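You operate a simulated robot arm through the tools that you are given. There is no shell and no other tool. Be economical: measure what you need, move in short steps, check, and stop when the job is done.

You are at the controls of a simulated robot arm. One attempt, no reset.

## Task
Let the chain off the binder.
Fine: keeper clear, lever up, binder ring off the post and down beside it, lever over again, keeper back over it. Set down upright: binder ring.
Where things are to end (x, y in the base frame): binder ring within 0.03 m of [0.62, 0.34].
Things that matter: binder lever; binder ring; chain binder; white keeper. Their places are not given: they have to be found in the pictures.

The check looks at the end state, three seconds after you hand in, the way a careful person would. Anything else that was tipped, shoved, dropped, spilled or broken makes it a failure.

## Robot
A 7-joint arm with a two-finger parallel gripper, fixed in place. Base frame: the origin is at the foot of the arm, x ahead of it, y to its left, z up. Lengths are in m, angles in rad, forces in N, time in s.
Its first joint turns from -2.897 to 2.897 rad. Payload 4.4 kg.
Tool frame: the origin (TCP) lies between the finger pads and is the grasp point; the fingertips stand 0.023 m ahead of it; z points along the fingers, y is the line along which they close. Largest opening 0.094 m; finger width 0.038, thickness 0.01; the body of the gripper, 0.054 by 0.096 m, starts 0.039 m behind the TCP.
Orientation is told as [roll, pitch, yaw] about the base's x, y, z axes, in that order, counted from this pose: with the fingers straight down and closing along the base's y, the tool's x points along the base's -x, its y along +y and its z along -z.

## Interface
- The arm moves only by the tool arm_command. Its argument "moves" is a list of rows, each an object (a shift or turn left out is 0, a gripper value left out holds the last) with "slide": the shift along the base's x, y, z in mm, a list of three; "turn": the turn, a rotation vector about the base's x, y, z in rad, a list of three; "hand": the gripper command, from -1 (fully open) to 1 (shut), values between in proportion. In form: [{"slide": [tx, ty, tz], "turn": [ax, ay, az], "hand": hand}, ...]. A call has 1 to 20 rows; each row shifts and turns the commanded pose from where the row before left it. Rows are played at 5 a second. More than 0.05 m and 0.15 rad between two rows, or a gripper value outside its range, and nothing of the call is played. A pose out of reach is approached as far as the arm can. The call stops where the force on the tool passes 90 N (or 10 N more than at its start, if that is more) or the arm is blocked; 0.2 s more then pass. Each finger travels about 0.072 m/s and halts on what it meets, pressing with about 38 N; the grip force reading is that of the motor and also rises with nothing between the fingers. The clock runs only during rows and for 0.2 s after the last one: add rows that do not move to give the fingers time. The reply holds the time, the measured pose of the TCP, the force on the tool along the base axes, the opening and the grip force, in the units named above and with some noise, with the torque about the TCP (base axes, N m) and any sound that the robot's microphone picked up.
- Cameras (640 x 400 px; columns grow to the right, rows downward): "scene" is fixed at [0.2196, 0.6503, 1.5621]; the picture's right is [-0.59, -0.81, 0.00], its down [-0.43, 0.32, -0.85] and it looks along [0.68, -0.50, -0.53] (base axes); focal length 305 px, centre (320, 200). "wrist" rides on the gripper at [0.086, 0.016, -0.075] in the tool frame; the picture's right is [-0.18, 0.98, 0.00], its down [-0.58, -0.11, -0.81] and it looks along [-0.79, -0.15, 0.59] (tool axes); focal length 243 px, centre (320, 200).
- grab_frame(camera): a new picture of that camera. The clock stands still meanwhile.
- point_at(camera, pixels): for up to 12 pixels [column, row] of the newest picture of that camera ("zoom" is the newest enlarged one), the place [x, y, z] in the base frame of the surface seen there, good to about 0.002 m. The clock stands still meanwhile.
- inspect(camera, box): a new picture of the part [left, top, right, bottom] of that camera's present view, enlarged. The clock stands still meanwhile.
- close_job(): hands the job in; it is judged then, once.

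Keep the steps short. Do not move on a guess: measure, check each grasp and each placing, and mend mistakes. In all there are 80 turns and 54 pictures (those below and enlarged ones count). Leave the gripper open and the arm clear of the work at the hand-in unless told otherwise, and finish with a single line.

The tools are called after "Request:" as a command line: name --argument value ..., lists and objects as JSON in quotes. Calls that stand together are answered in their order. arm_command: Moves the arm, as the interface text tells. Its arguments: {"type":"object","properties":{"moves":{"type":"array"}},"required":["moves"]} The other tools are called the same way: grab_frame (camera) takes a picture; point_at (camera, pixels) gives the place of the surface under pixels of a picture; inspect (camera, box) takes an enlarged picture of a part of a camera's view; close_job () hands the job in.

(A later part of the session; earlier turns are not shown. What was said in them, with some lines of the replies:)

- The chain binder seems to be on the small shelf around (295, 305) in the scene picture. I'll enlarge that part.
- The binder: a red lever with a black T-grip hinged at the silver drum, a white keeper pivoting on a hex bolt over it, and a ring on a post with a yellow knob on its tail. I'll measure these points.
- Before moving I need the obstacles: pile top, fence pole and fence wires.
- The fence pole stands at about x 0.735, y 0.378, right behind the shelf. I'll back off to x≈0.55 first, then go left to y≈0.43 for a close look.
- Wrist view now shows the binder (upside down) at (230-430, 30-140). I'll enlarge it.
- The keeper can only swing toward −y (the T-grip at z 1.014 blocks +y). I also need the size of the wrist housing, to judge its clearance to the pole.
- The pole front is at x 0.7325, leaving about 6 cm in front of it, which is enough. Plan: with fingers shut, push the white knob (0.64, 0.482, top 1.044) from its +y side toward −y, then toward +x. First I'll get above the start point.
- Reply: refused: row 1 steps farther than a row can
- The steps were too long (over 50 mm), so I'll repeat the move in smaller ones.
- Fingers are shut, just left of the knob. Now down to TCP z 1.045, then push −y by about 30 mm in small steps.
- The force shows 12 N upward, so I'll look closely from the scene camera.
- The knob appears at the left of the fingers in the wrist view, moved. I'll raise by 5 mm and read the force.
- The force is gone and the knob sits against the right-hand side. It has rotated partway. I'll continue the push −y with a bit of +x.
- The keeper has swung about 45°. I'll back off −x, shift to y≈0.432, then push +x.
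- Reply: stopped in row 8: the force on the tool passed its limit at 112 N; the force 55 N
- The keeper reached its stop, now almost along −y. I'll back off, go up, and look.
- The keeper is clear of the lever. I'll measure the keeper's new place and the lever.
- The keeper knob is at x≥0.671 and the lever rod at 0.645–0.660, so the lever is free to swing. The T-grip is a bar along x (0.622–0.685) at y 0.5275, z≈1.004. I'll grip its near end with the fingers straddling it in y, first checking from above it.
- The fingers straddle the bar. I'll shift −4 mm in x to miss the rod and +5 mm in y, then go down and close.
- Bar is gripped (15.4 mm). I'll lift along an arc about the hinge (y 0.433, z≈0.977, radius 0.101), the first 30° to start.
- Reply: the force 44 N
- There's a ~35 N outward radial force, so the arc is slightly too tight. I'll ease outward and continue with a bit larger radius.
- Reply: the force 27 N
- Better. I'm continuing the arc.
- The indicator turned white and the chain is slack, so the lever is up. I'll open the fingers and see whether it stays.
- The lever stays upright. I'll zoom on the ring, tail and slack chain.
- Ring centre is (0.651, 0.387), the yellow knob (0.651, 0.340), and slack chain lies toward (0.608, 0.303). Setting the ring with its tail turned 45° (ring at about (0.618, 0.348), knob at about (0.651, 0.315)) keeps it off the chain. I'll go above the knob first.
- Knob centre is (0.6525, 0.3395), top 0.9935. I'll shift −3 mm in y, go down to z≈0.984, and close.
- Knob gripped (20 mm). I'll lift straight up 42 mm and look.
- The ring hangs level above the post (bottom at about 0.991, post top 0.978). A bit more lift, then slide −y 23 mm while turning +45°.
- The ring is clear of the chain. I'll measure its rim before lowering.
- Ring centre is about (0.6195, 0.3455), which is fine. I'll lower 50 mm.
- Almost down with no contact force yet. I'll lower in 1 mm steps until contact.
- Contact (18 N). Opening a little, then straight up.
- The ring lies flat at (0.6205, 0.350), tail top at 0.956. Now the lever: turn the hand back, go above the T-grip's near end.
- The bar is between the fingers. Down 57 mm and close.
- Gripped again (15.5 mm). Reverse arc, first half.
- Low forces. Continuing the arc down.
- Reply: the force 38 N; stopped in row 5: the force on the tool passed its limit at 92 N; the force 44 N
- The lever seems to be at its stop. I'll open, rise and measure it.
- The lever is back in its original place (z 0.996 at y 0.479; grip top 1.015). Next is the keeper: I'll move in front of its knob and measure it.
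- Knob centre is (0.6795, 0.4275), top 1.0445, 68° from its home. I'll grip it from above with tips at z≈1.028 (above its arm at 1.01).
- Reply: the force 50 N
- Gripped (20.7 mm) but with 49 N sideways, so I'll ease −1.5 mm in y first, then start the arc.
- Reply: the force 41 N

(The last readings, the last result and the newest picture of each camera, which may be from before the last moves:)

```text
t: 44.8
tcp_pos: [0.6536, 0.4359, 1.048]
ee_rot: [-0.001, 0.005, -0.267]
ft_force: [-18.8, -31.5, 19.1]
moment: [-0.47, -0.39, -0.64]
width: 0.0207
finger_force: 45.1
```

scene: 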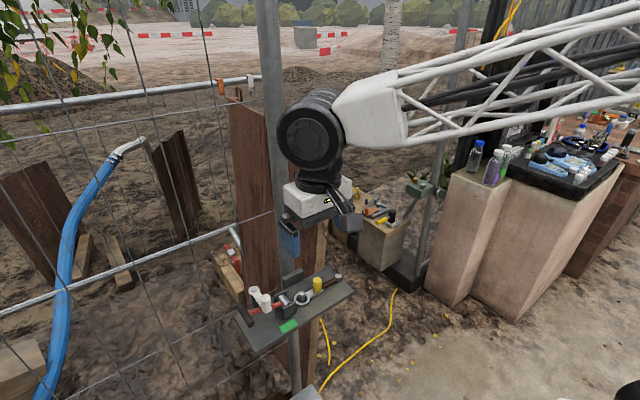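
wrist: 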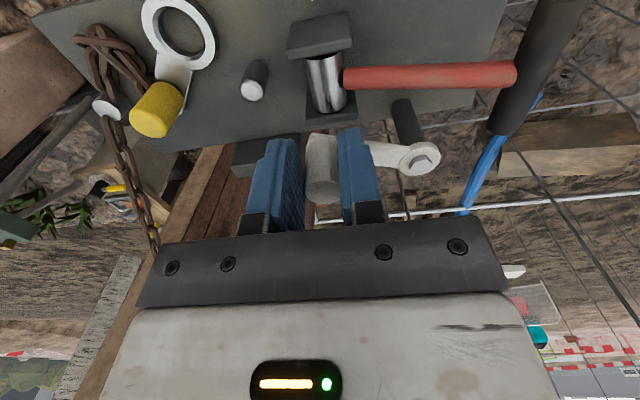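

The force is radially outward at a modest level. I'll ease outward 1 mm and continue.

Request:
arm_command --moves '[{"slide": [-0.7, -1, 0]}, {"slide": [-5.8, 6, 0], "turn": [0, 0, -0.1326]}, {"slide": [-4.9, 6.9, 0], "turn": [0, 0, -0.1326]}, {"slide": [-3.8, 7.3, 0], "turn": [0, 0, -0.1326]}, {}]'

Request:
grab_frame --camera "wrist"

```text
t: 46.0
tcp_pos: [0.6412, 0.457, 1.0475]
ee_rot: [0.002, 0.004, -0.666]
ft_force: [44.8, 32.3, 26.9]
moment: [-0.01, -0.99, 0.73]
width: 0.0208
finger_force: 45.3
```

```text
17 pictures are left
```

wrist: 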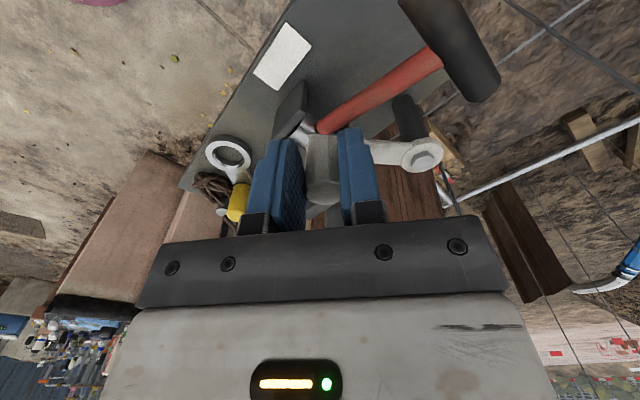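

It's rotating fine. Now I'll ease inward ~1.5 mm, up 1 mm, and continue.

Request:
arm_command --moves '[{"slide": [1.3, 0.8, 1]}, {}, {"slide": [-2.9, 7.9, 0], "turn": [0, 0, -0.1326]}, {"slide": [-1.9, 8.2, 0], "turn": [0, 0, -0.1326]}, {}]'

```text
t: 47.2
tcp_pos: [0.6363, 0.4731, 1.0453]
ee_rot: [-0.006, 0.005, -0.931]
ft_force: [-10.5, -2.3, 26.6]
moment: [-0.26, -0.25, -0.04]
width: 0.021
finger_force: 45.2
```

Request:
arm_command --moves '[{"slide": [-0.8, 8.3, 0], "turn": [0, 0, -0.1326]}, {"slide": [0.4, 7.5, 0], "turn": [0, 0, -0.1326]}, {}]'

Request:
grab_frame --camera "wrist"

```text
t: 48.0
tcp_pos: [0.6363, 0.4896, 1.0452]
ee_rot: [-0.003, 0.004, -1.195]
ft_force: [-43.2, 0.6, 18.5]
moment: [0.04, 0.48, -0.24]
width: 0.0209
finger_force: 44.7
```

```text
16 pictures are left
```

wrist: 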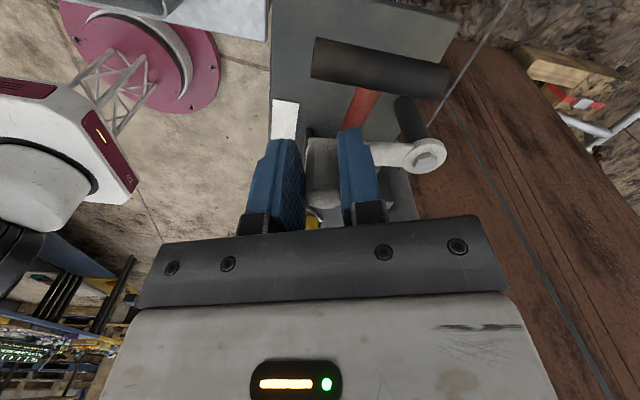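

The keeper is about home. I'll ease the outward force (−x 1 mm), release and rise.

Request:
arm_command --moves '[{"slide": [-1, 0, 0]}, {}, {"hand": 0.4}, {}, {"slide": [0, 0, 25]}, {"slide": [0, 0, 35]}, {"slide": [-25, -10, 35], "turn": [0, 0, 0.13]}, {"slide": [-25, -10, 35], "turn": [0, 0, 0.13]}, {"slide": [-40, -10, 10], "turn": [0, 0, 0.13]}, {}]'

Request:
inspect --camera "scene" --box '[225, 255, 365, 343]'

```text
t: 50.2
tcp_pos: [0.5451, 0.4582, 1.1882]
ee_rot: [0.0, 0.006, -0.803]
ft_force: [0.1, 0.6, -0.1]
moment: [0.04, 0.0, -0.02]
width: 0.0283
finger_force: 0.0
```

```text
4.55 times, centred on (295, 299) of scene
```

zoom: 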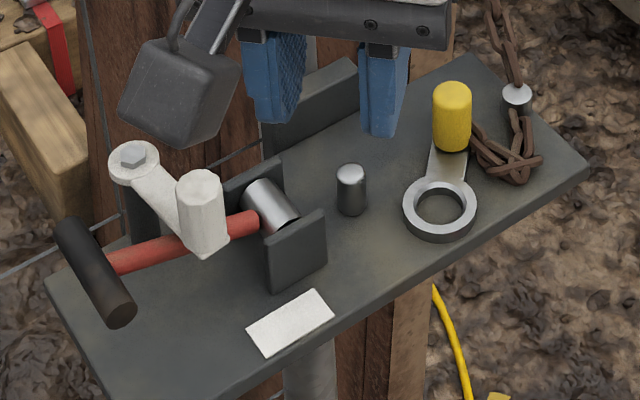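

Request:
point_at --camera "zoom" --pixels '[[200, 182], [205, 248], [133, 155], [180, 182], [222, 182], [120, 300], [240, 226], [440, 235], [440, 184]]'

```text
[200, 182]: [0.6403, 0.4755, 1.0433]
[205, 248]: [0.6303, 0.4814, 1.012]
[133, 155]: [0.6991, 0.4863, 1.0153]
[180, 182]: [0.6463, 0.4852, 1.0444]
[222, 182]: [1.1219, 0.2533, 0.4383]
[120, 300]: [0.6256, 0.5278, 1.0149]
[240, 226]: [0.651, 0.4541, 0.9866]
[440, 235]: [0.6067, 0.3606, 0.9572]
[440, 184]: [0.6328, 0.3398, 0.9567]
```

The keeper lies over the lever but 6 mm (≈6°) short of its original place. I'll nudge it home with shut fingers from the −y side.

Request:
arm_command --moves '[{"turn": [0, 0, 0.134], "hand": 1}, {"slide": [0, -10, 0], "turn": [0, 0, 0.134]}, {"slide": [0, -10, 0], "turn": [0, 0, 0.134]}, {"turn": [0, 0, 0.134]}, {"turn": [0, 0, 0.134]}, {"turn": [0, 0, 0.134]}, {"slide": [35, 0, -20]}, {"slide": [35, 0, -30]}, {"slide": [20, 0, -35]}, {"slide": [0, 0, -35]}, {"slide": [0, 0, -16]}, {}]'

Request:
grab_frame --camera "wrist"

```text
t: 52.8
tcp_pos: [0.6363, 0.4412, 1.0492]
ee_rot: [-0.003, 0.006, 0.0]
ft_force: [0.9, -1.6, -0.7]
moment: [0.0, -0.01, -0.02]
width: 0.0
finger_force: 37.8
```

```text
14 pictures are left
```

wrist: 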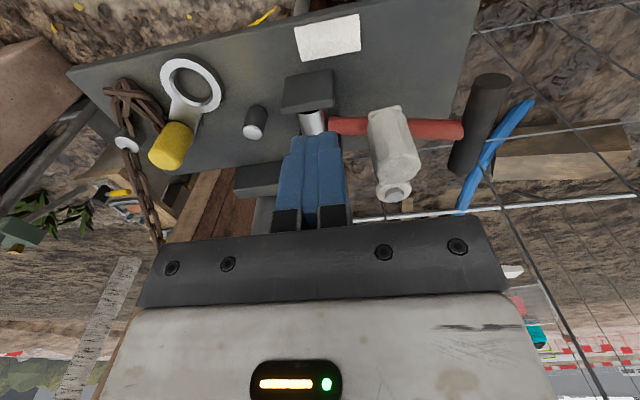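

Request:
point_at --camera "wrist" --pixels '[[381, 160], [418, 158], [400, 162], [400, 145], [393, 192]]'

```text
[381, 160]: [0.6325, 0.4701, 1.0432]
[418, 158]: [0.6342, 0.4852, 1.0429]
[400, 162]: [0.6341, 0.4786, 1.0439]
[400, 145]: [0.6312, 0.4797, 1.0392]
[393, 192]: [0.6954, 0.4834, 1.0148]
```

Knob centre is at y≈0.478. I'll push gently to pusher y≈0.4615, then back off and retreat.

Request:
arm_command --moves '[{"slide": [0, 10, 0]}, {"slide": [0, 5, 0]}, {"slide": [0, 3, 0]}, {"slide": [0, 2.5, 0]}, {}]'

Request:
arm_command --moves '[{"slide": [0, -12, 0]}, {"slide": [0, 0, 30]}, {"slide": [-30, 0, 35]}, {"slide": [-35, -20, 25], "hand": -1}, {"slide": [-35, -30, 10]}, {"slide": [-40, -30, 0]}, {"slide": [-40, -30, 0]}, {"slide": [-30, -30, 0]}, {}]'

Request:
inspect --camera "scene" --box '[225, 260, 365, 348]'

Request:
point_at --camera "zoom" --pixels '[[188, 165], [133, 128], [120, 290], [240, 203], [405, 190], [475, 180], [440, 158], [440, 213]]'

Request:
grab_frame --camera "scene"

```text
t: 54.0
tcp_pos: [0.635, 0.4594, 1.0506]
ee_rot: [-0.003, 0.007, -0.001]
ft_force: [-0.2, -0.6, 0.2]
moment: [0.01, 0.0, -0.03]
width: 0.0
finger_force: 37.7
```

```text
t: 56.0
tcp_pos: [0.4236, 0.3095, 1.154]
ee_rot: [-0.002, 0.003, 0.001]
ft_force: [-0.2, -0.1, 0.3]
moment: [-0.03, -0.02, -0.02]
width: 0.0942
finger_force: 0.0
```

```text
4.55 times, centred on (295, 304) of scene
```

zoom: 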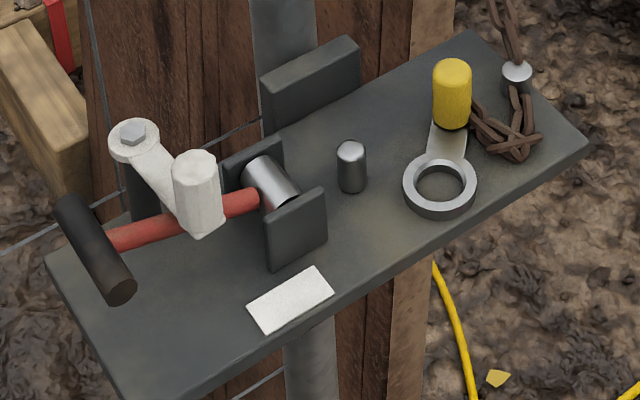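

```text
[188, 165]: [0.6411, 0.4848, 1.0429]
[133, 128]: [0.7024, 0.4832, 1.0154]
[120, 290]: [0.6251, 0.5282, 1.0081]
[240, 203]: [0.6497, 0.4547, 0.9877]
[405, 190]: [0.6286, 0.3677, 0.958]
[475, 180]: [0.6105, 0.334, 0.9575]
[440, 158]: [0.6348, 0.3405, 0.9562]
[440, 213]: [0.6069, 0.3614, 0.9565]
```

```text
12 pictures are left
```

scene: 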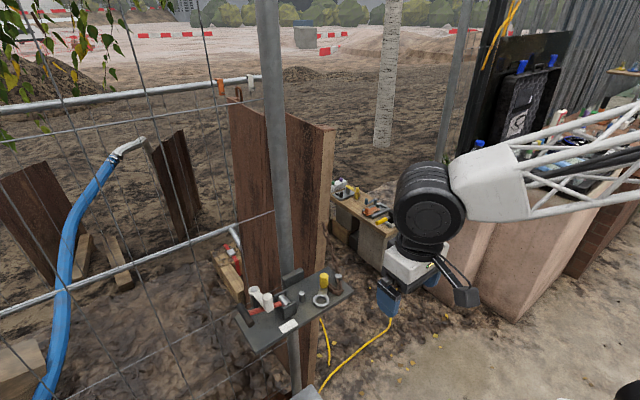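

The ring is fine at (0.62, 0.351). The keeper is still about 4 mm short, so one more small nudge.

Request:
arm_command --moves '[{"slide": [30, 30, 0], "hand": 1}, {"slide": [40, 30, 0]}, {"slide": [40, 30, 0]}, {"slide": [35, 30, -10]}, {"slide": [35, 20, -25]}, {"slide": [30, 0, -33]}, {"slide": [2, 0, -32]}, {}, {"slide": [0, 10, 0]}, {"slide": [0, 4, 0]}, {"slide": [0, 2, 0]}, {"slide": [0, 2, 0]}, {}]'

Request:
grab_frame --camera "wrist"

```text
t: 58.8
tcp_pos: [0.6369, 0.4653, 1.0519]
ee_rot: [-0.003, 0.005, 0.0]
ft_force: [-5.3, -13.3, -0.2]
moment: [-0.15, 0.06, 0.01]
width: 0.0
finger_force: 37.8
```

```text
11 pictures are left
```

wrist: 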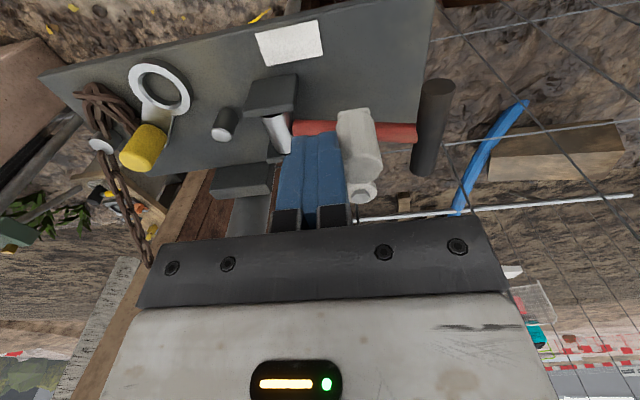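

Contact was made (13 N). Backing off and retreating, then a check.

Request:
arm_command --moves '[{"slide": [0, -12, 0]}, {"slide": [0, 0, 30]}, {"slide": [-30, 0, 35]}, {"slide": [-35, -20, 25], "hand": -1}, {"slide": [-35, -30, 10]}, {"slide": [-40, -30, 0]}, {"slide": [-40, -30, 0]}, {"slide": [-30, -30, 0]}, {}]'

Request:
inspect --camera "scene" --box '[225, 260, 365, 348]'

```text
t: 60.8
tcp_pos: [0.4276, 0.314, 1.1491]
ee_rot: [-0.003, 0.006, -0.001]
ft_force: [-0.7, -0.6, -0.5]
moment: [0.04, 0.0, 0.03]
width: 0.094
finger_force: 0.0
```

```text
4.55 times, centred on (295, 304) of scene
```

zoom: 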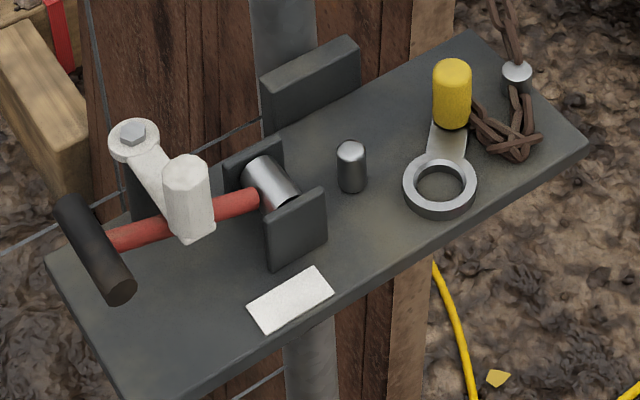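

The keeper and lever now match the starting picture, the ring lies flat beside the post at (0.62, 0.351), and the arm is clear with the gripper open. Handing in.

Request:
close_job

```text
The job is handed in.
```

The chain is off the binder: the ring is flat beside the post at about (0.62, 0.351), roughly 1 cm from the target, the lever is down again, and the white keeper is back over it.
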